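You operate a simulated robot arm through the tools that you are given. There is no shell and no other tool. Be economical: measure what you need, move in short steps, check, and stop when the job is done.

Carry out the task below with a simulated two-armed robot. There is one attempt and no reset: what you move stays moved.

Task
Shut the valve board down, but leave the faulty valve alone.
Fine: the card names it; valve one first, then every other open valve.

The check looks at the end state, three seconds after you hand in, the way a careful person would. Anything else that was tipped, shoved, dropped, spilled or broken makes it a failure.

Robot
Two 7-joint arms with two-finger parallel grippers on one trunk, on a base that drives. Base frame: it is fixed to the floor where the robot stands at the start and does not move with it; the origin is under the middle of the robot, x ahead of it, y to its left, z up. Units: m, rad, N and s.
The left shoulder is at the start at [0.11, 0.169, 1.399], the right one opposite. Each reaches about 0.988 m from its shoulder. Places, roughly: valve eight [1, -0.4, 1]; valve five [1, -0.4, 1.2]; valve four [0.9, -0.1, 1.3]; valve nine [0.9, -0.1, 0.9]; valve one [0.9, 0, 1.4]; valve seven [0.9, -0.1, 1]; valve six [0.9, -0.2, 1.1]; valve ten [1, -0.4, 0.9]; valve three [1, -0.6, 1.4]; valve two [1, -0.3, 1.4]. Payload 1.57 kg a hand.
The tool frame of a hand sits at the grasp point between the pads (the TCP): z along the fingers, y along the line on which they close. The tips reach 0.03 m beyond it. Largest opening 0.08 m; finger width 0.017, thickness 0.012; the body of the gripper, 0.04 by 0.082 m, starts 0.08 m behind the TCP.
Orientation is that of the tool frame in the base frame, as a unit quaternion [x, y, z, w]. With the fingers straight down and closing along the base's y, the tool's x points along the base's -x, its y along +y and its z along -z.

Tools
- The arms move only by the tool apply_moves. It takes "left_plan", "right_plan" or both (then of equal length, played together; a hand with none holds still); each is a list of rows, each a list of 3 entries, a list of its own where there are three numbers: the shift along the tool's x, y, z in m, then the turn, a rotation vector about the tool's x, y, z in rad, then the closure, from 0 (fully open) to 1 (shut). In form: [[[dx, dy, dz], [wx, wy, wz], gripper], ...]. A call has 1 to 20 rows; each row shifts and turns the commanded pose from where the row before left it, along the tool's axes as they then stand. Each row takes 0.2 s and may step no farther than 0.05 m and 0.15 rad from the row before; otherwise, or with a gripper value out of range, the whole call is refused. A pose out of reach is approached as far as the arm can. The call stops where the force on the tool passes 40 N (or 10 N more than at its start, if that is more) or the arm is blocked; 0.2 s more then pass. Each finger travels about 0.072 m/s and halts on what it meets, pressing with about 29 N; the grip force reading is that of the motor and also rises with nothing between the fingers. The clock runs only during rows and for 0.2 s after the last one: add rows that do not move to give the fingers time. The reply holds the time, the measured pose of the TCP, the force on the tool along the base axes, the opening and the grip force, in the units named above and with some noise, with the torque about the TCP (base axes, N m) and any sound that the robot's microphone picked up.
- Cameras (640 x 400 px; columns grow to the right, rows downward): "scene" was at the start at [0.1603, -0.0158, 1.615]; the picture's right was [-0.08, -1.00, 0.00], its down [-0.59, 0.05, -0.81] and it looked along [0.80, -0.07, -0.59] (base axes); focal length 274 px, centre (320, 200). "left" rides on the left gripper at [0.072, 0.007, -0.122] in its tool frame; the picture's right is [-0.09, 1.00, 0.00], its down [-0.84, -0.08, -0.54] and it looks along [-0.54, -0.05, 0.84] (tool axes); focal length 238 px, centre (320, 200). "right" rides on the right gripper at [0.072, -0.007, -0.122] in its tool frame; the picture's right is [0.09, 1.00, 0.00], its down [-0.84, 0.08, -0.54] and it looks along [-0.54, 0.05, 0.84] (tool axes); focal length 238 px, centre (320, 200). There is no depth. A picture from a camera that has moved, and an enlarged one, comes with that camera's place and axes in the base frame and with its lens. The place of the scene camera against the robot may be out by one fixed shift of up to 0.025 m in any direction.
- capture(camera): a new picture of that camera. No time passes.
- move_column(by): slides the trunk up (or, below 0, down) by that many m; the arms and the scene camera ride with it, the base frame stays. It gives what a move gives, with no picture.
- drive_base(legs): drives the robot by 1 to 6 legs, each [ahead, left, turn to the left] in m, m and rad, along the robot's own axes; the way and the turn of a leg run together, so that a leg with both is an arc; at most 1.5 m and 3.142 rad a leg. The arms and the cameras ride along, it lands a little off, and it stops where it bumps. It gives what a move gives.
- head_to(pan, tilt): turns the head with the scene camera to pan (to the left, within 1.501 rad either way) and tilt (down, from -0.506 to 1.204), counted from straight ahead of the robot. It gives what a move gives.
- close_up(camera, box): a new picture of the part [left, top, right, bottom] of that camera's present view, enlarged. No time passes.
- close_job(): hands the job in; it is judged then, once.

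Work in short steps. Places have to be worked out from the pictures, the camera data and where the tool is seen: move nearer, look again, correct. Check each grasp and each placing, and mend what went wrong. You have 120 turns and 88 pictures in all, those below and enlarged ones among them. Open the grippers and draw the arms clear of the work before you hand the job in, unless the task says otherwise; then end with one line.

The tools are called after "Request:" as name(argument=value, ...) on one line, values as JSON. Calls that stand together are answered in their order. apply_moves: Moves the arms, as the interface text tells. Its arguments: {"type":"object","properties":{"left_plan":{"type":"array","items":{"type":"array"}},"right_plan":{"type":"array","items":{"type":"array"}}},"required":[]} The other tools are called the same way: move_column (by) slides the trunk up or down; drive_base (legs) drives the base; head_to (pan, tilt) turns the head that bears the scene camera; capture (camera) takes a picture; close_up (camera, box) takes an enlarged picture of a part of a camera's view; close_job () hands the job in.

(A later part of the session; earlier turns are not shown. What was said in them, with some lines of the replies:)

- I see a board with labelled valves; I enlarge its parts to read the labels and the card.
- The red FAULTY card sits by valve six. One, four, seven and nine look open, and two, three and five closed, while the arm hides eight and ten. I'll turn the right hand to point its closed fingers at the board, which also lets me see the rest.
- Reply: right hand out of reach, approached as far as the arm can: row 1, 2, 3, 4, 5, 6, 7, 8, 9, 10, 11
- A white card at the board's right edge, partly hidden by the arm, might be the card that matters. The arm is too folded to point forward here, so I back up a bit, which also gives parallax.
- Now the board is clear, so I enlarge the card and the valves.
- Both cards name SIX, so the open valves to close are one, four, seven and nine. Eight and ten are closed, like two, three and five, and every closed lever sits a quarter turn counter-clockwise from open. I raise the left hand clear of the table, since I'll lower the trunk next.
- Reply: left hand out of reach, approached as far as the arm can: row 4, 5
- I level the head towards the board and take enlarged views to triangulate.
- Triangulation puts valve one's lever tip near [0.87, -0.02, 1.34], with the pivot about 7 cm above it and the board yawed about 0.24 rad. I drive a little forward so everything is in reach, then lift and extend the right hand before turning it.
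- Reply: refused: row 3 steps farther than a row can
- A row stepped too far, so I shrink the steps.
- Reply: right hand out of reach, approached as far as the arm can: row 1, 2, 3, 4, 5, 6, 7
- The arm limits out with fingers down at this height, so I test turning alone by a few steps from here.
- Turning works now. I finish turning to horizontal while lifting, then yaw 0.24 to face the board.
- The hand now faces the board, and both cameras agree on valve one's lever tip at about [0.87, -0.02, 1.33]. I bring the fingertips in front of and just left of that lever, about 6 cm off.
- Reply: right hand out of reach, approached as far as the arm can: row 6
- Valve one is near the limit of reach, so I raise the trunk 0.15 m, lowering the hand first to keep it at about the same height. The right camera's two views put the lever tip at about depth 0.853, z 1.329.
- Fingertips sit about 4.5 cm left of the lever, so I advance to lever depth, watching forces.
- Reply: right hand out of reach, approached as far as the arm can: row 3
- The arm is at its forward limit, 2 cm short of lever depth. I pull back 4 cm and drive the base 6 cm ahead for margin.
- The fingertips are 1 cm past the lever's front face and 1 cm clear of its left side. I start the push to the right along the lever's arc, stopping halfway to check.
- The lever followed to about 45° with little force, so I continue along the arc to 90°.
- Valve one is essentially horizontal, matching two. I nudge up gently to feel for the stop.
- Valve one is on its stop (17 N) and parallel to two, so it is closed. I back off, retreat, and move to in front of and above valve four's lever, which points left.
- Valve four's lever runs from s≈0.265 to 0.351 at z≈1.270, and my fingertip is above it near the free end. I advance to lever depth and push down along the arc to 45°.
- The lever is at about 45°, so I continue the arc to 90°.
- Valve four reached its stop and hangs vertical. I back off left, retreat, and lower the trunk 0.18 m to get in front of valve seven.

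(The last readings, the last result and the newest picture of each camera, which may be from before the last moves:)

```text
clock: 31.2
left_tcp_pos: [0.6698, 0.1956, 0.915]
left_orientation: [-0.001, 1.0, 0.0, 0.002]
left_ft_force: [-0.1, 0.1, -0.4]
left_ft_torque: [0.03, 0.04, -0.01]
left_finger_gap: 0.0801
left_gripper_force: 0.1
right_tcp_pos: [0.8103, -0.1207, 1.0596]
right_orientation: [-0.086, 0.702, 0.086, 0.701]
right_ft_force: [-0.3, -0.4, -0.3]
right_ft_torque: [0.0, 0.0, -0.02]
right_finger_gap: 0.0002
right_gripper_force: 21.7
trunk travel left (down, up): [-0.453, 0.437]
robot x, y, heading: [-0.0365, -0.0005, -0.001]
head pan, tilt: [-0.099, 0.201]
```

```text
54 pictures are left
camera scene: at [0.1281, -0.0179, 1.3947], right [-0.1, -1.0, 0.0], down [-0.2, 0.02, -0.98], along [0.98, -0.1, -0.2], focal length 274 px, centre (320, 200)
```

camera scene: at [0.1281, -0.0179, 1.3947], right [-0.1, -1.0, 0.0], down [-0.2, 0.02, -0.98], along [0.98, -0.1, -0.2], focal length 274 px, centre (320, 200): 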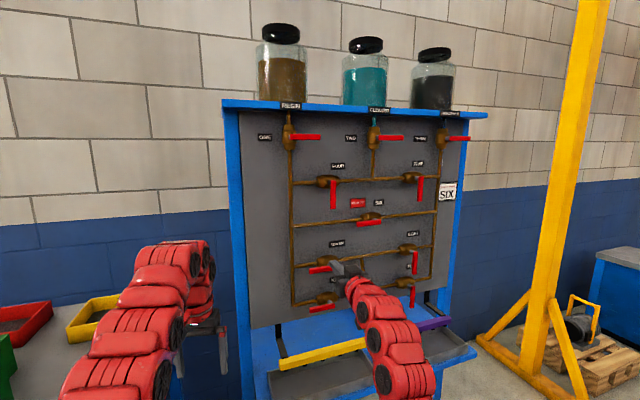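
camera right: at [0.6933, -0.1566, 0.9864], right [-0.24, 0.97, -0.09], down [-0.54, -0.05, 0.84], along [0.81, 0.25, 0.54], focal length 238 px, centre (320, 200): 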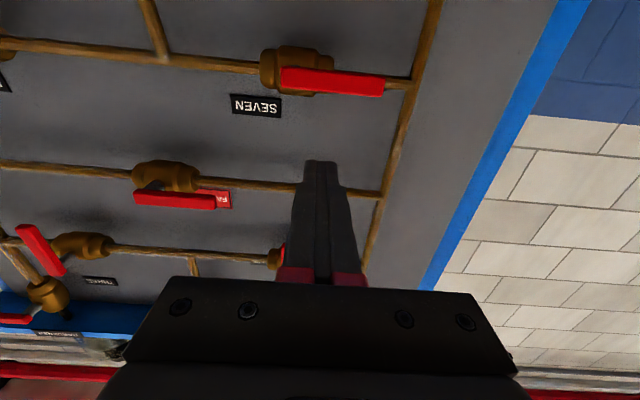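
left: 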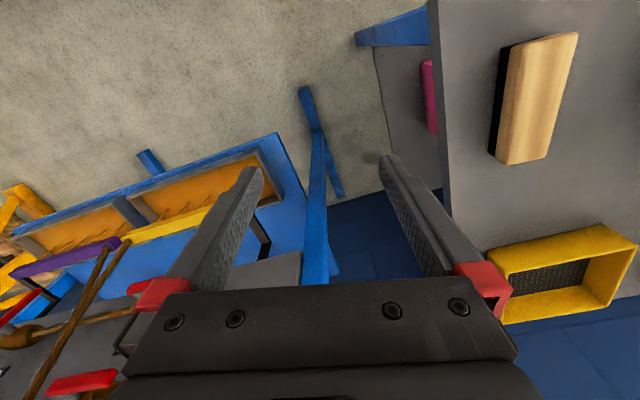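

Valve seven's lever is at s 0.264–0.350, z 1.0105, the same geometry as four. I align above its free end, advance, and run the same proven arc.

Request:
apply_moves(right_plan=[[[0.0133, 0.0236, 0], [0, 0, 0], 1], [[0, 0, 0.04], [0, 0, 0], 1], [[0, 0, 0.037], [0, 0, 0], 1], [[0, 0, 0], [0, 0, 0], 1], [[0.0183, 0, 0], [0, 0, 0], 1], [[0.0141, 0.0027, 0], [0, 0, 0], 1], [[0.0142, -0.0009, 0], [0, 0, 0], 1], [[0.0136, -0.0046, 0], [0, 0, 0], 1], [[0, 0, 0], [0, 0, 0], 1]])

Request:
capture(camera="right")

```text
clock: 33.2
left_tcp_pos: [0.6699, 0.1953, 0.9136]
left_orientation: [-0.001, 1.0, 0.0, 0.001]
left_ft_force: [0.2, -1.0, 0.2]
left_ft_torque: [0.01, 0.02, 0.01]
left_finger_gap: 0.08
left_gripper_force: 0.1
right_tcp_pos: [0.881, -0.0813, 0.9836]
right_orientation: [-0.084, 0.702, 0.084, 0.702]
right_ft_force: [0.7, 0.7, 0.4]
right_ft_torque: [0.0, 0.05, 0.02]
right_finger_gap: 0.0001
right_gripper_force: 21.4
trunk travel left (down, up): [-0.453, 0.437]
robot x, y, heading: [-0.0363, -0.0004, 0.003]
head pan, tilt: [-0.099, 0.201]
```

```text
53 pictures are left
camera right: at [0.7639, -0.1178, 0.9112], right [-0.24, 0.97, -0.09], down [-0.54, -0.05, 0.84], along [0.81, 0.25, 0.54], focal length 238 px, centre (320, 200)
```

right: 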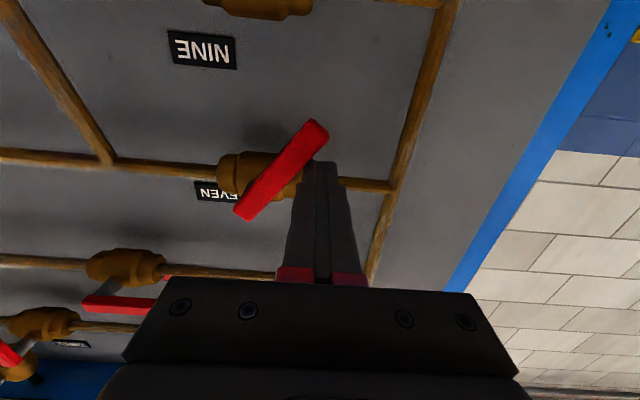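

Valve seven is at 45°, so I continue to its stop.

Request:
apply_moves(right_plan=[[[0.0118, -0.008, 0], [0, 0, 0], 1], [[0.0095, -0.0108, 0], [0, 0, 0], 1], [[0.0063, -0.0129, 0], [0, 0, 0], 1], [[0, -0.005, 0], [0, 0, 0], 1], [[0, 0, 0], [0, 0, 0], 1]])

Request:
capture(camera="right")

```text
clock: 34.4
left_tcp_pos: [0.6691, 0.198, 0.9146]
left_orientation: [-0.001, 1.0, -0.001, 0.001]
left_ft_force: [-0.2, -0.1, -0.8]
left_ft_torque: [-0.02, 0.0, -0.01]
left_finger_gap: 0.0799
left_gripper_force: 0.1
right_tcp_pos: [0.8884, -0.1113, 0.9571]
right_orientation: [-0.088, 0.702, 0.088, 0.701]
right_ft_force: [-14.1, 21.1, -3.5]
right_ft_torque: [0.01, 0.0, 0.36]
right_finger_gap: 0.0001
right_gripper_force: 21.7
trunk travel left (down, up): [-0.453, 0.437]
robot x, y, heading: [-0.0386, 0.0008, -0.001]
head pan, tilt: [-0.099, 0.201]
```

```text
52 pictures are left
camera right: at [0.7713, -0.1476, 0.8855], right [-0.24, 0.97, -0.09], down [-0.54, -0.06, 0.84], along [0.8, 0.25, 0.54], focal length 238 px, centre (320, 200)
```

right: 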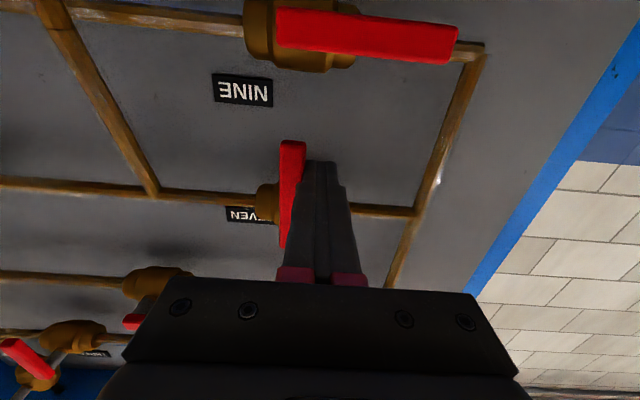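

Valve seven is on its stop (about 25 N). Valve nine's lever is at z≈0.879 with the same sideways span; I retreat and drive 5 cm ahead for reach.

Request:
apply_moves(right_plan=[[[0, 0.014, 0], [0, 0, 0], 1], [[0, 0, -0.04], [0, 0, 0], 1], [[0, 0, -0.04], [0, 0, 0], 1], [[0, 0, -0.04], [0, 0, 0], 1], [[0.04, 0.018, 0], [0, 0, 0], 1], [[0, 0, 0], [0, 0, 0], 1]])

Request:
drive_base(legs=[[0.05, 0, 0]])

Request:
capture(camera="right")

Request:
capture(camera="scene")

```text
clock: 35.8
left_tcp_pos: [0.6702, 0.1958, 0.9141]
left_orientation: [0.0, 1.0, 0.0, 0.002]
left_ft_force: [-0.4, 0.0, -1.0]
left_ft_torque: [0.02, 0.01, 0.0]
left_finger_gap: 0.08
left_gripper_force: 0.1
right_tcp_pos: [0.7643, -0.112, 0.9196]
right_orientation: [-0.085, 0.702, 0.085, 0.701]
right_ft_force: [1.0, 0.0, -0.4]
right_ft_torque: [0.01, -0.04, 0.0]
right_finger_gap: 0.0001
right_gripper_force: 21.7
trunk travel left (down, up): [-0.453, 0.437]
robot x, y, heading: [-0.0381, 0.0023, 0.003]
head pan, tilt: [-0.099, 0.201]
```

```text
clock: 36.7
left_tcp_pos: [0.7216, 0.1958, 0.914]
left_orientation: [0.0, 1.0, 0.0, 0.0]
left_ft_force: [-0.4, 0.4, -0.2]
left_ft_torque: [0.03, 0.01, -0.01]
left_finger_gap: 0.0801
left_gripper_force: 0.0
right_tcp_pos: [0.816, -0.1123, 0.9181]
right_orientation: [-0.084, 0.703, 0.085, 0.701]
right_ft_force: [0.4, -0.8, 0.1]
right_ft_torque: [-0.01, -0.04, 0.02]
right_finger_gap: 0.0001
right_gripper_force: 21.2
trunk travel left (down, up): [-0.453, 0.437]
robot x, y, heading: [0.0127, 0.0012, 0.001]
head pan, tilt: [-0.099, 0.201]
```

```text
51 pictures are left
camera right: at [0.6985, -0.1479, 0.8464], right [-0.24, 0.97, -0.09], down [-0.54, -0.05, 0.84], along [0.81, 0.25, 0.54], focal length 238 px, centre (320, 200)
```

right: 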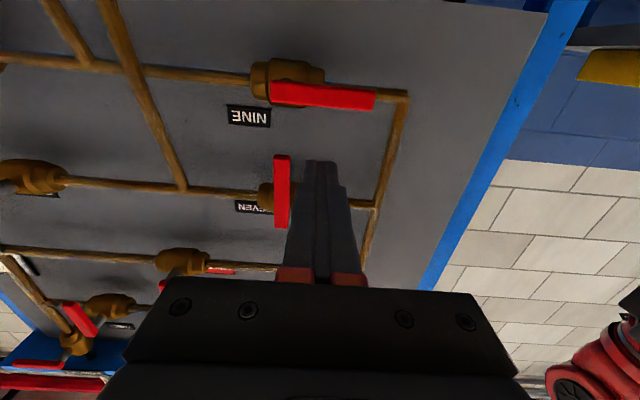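

```text
50 pictures are left
camera scene: at [0.18, -0.018, 1.3944], right [-0.1, -1.0, 0.0], down [-0.2, 0.02, -0.98], along [0.97, -0.1, -0.2], focal length 274 px, centre (320, 200)
```

scene: 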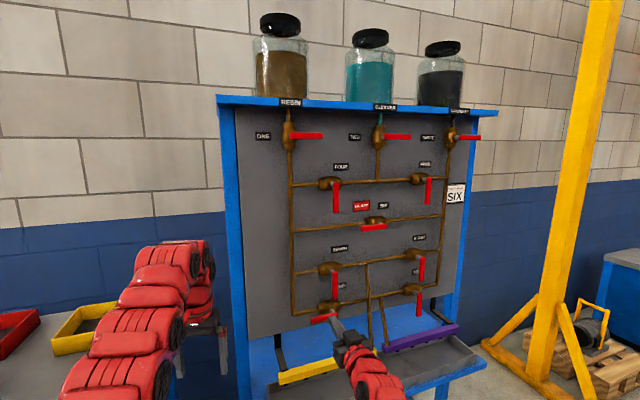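

Valve nine measures the same as before (z≈0.879), and the trays below sit well under the finger path. I align, advance and push to 45°.

Request:
apply_moves(right_plan=[[[0.0033, 0.0168, 0], [0, 0, 0], 1], [[0, 0, 0.035], [0, 0, 0], 1], [[0, 0, 0.034], [0, 0, 0], 1], [[0, 0, 0], [0, 0, 0], 1], [[0.0183, 0, 0], [0, 0, 0], 1], [[0.0141, 0.0027, 0], [0, 0, 0], 1], [[0.0142, -0.0009, 0], [0, 0, 0], 1], [[0.0136, -0.0046, 0], [0, 0, 0], 1], [[0, 0, 0], [0, 0, 0], 1]])

Request:
capture(camera="right")

```text
clock: 38.7
left_tcp_pos: [0.7205, 0.1945, 0.9143]
left_orientation: [-0.001, 1.0, 0.001, 0.001]
left_ft_force: [0.0, -0.8, -0.2]
left_ft_torque: [0.02, -0.01, -0.02]
left_finger_gap: 0.0801
left_gripper_force: 0.1
right_tcp_pos: [0.8772, -0.0823, 0.8559]
right_orientation: [-0.085, 0.703, 0.085, 0.701]
right_ft_force: [-0.3, 0.8, -0.6]
right_ft_torque: [0.02, -0.02, -0.03]
right_finger_gap: 0.0002
right_gripper_force: 21.1
trunk travel left (down, up): [-0.453, 0.437]
robot x, y, heading: [0.0092, 0.0016, 0.001]
head pan, tilt: [-0.099, 0.201]
```

```text
49 pictures are left
camera right: at [0.7595, -0.1178, 0.7833], right [-0.24, 0.97, -0.09], down [-0.54, -0.05, 0.84], along [0.81, 0.25, 0.54], focal length 238 px, centre (320, 200)
```

right: 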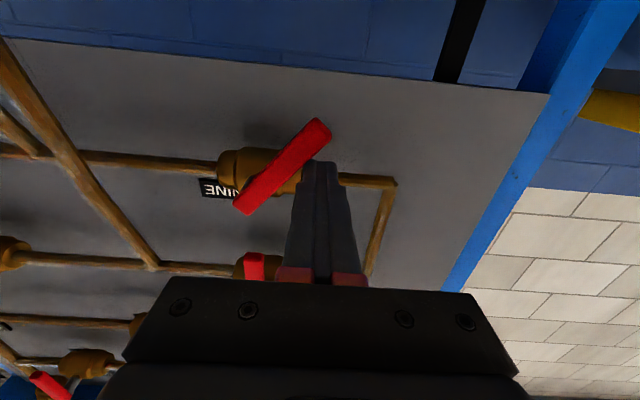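

Nine is at 45° too, so I continue to its stop.

Request:
apply_moves(right_plan=[[[0.0118, -0.008, 0], [0, 0, 0], 1], [[0.0095, -0.0108, 0], [0, 0, 0], 1], [[0.0063, -0.0129, 0], [0, 0, 0], 1], [[0, -0.005, 0], [0, 0, 0], 1], [[0, 0, 0], [0, 0, 0], 1]])

Request:
capture(camera="right")

```text
clock: 39.9
left_tcp_pos: [0.7181, 0.198, 0.915]
left_orientation: [0.0, 1.0, -0.002, 0.002]
left_ft_force: [0.0, 0.2, 0.1]
left_ft_torque: [-0.02, -0.02, -0.02]
left_finger_gap: 0.0802
left_gripper_force: 0.1
right_tcp_pos: [0.8839, -0.1115, 0.8276]
right_orientation: [-0.087, 0.704, 0.087, 0.7]
right_ft_force: [-25.0, 19.3, -5.8]
right_ft_torque: [0.01, 0.11, 0.32]
right_finger_gap: 0.0
right_gripper_force: 21.5
trunk travel left (down, up): [-0.453, 0.437]
robot x, y, heading: [0.0114, 0.0035, 0.004]
head pan, tilt: [-0.099, 0.201]
```

```text
48 pictures are left
camera right: at [0.7676, -0.1484, 0.7558], right [-0.24, 0.97, -0.09], down [-0.54, -0.06, 0.84], along [0.8, 0.25, 0.54], focal length 238 px, centre (320, 200)
```

right: 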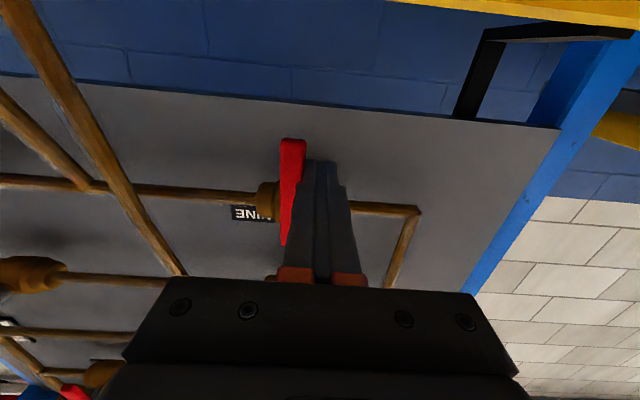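

Valve nine is on its stop. I back off left, retreat straight out, rise, and back the robot up for a full check.

Request:
apply_moves(right_plan=[[[0, 0.014, 0], [0, 0, 0], 1], [[0, 0, -0.04], [0, 0, 0], 1], [[0, 0, -0.04], [0, 0, 0], 1], [[0, 0, -0.04], [0, 0, 0], 1], [[0, 0, 0], [0, 0, 0], 1]])

Request:
drive_base(legs=[[-0.25, 0, 0]])

Request:
apply_moves(right_plan=[[[0, -0.04, 0], [0, 0, 0], 0.5], [[0, -0.04, 0], [0, 0, 0], 0], [[0, -0.04, 0], [0, 0, 0], 0], [[0, -0.04, 0], [0, 0, 0], 0], [[0, 0, 0], [0, 0, 0], 0]])

Request:
capture(camera="scene")

Request:
close_up(camera="scene", box=[250, 120, 450, 245])

Request:
close_up(camera="scene", box=[250, 200, 450, 325])

```text
clock: 41.1
left_tcp_pos: [0.7204, 0.195, 0.9147]
left_orientation: [-0.001, 1.0, 0.001, 0.001]
left_ft_force: [-0.2, -0.2, 0.7]
left_ft_torque: [-0.01, -0.03, 0.02]
left_finger_gap: 0.08
left_gripper_force: 0.1
right_tcp_pos: [0.7679, -0.1328, 0.8288]
right_orientation: [-0.085, 0.703, 0.085, 0.701]
right_ft_force: [-0.3, 0.3, 0.4]
right_ft_torque: [0.02, 0.02, 0.0]
right_finger_gap: 0.0
right_gripper_force: 21.5
trunk travel left (down, up): [-0.453, 0.437]
robot x, y, heading: [0.014, 0.0005, -0.003]
head pan, tilt: [-0.099, 0.201]
```

```text
clock: 42.9
left_tcp_pos: [0.4717, 0.1978, 0.9149]
left_orientation: [-0.003, 1.0, 0.0, 0.002]
left_ft_force: [-0.2, 0.6, 0.6]
left_ft_torque: [0.02, -0.03, 0.04]
left_finger_gap: 0.0797
left_gripper_force: 0.1
right_tcp_pos: [0.5204, -0.1304, 0.8296]
right_orientation: [-0.087, 0.702, 0.087, 0.701]
right_ft_force: [0.5, 0.5, 0.0]
right_ft_torque: [-0.01, -0.01, 0.01]
right_finger_gap: 0.0001
right_gripper_force: 21.5
trunk travel left (down, up): [-0.453, 0.437]
robot x, y, heading: [-0.2378, 0.0013, 0.006]
head pan, tilt: [-0.099, 0.201]
```

```text
clock: 44.1
left_tcp_pos: [0.4726, 0.1969, 0.9137]
left_orientation: [-0.003, 1.0, -0.001, 0.002]
left_ft_force: [0.6, 0.3, -0.5]
left_ft_torque: [0.0, -0.03, 0.01]
left_finger_gap: 0.0804
left_gripper_force: 0.1
right_tcp_pos: [0.5606, -0.2854, 0.8292]
right_orientation: [-0.087, 0.703, 0.087, 0.701]
right_ft_force: [1.0, 0.2, 0.3]
right_ft_torque: [-0.01, 0.04, -0.02]
right_finger_gap: 0.0798
right_gripper_force: 0.1
trunk travel left (down, up): [-0.453, 0.437]
robot x, y, heading: [-0.2342, -0.0034, 0.011]
head pan, tilt: [-0.099, 0.201]
```

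```text
47 pictures are left
camera scene: at [-0.0694, -0.0175, 1.3947], right [-0.09, -1.0, 0.0], down [-0.2, 0.02, -0.98], along [0.98, -0.09, -0.2], focal length 274 px, centre (320, 200)
```

scene: 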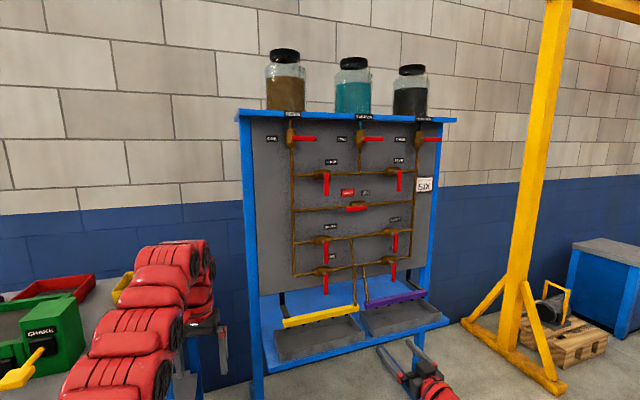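

```text
3.20 times, centred on (350, 182) of scene
camera zoom: at [-0.0694, -0.0175, 1.3947], right [-0.09, -1.0, 0.0], down [-0.2, 0.02, -0.98], along [0.98, -0.09, -0.2], focal length 875 px, centre (224, 256)
```

zoom: 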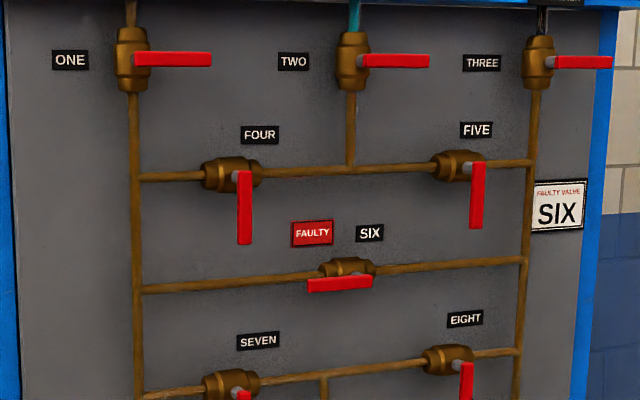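

```text
3.20 times, centred on (350, 262) of scene
camera zoom: at [-0.0694, -0.0175, 1.3947], right [-0.09, -1.0, 0.0], down [-0.2, 0.02, -0.98], along [0.98, -0.09, -0.2], focal length 875 px, centre (224, 0)
```

zoom: 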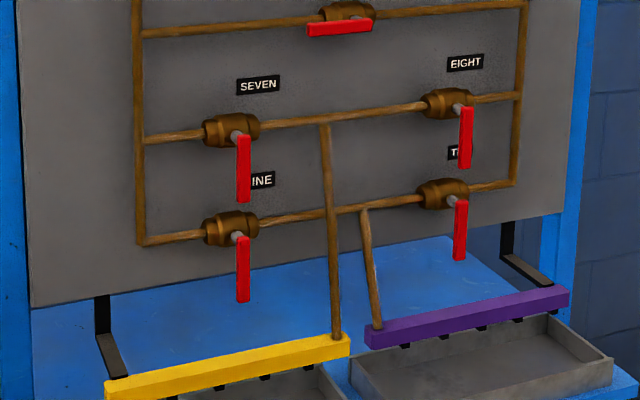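

Every valve except six is now shut, and six's lever hasn't moved. Nothing else looks disturbed, both grippers are open and the arms are clear, so I hand in.

Request:
close_job()

```text
The job is handed in.
```

The valve board is shut down: I closed valve one first, then four, seven and nine. Two, three, five, eight and ten were already closed, and I left faulty valve six untouched.
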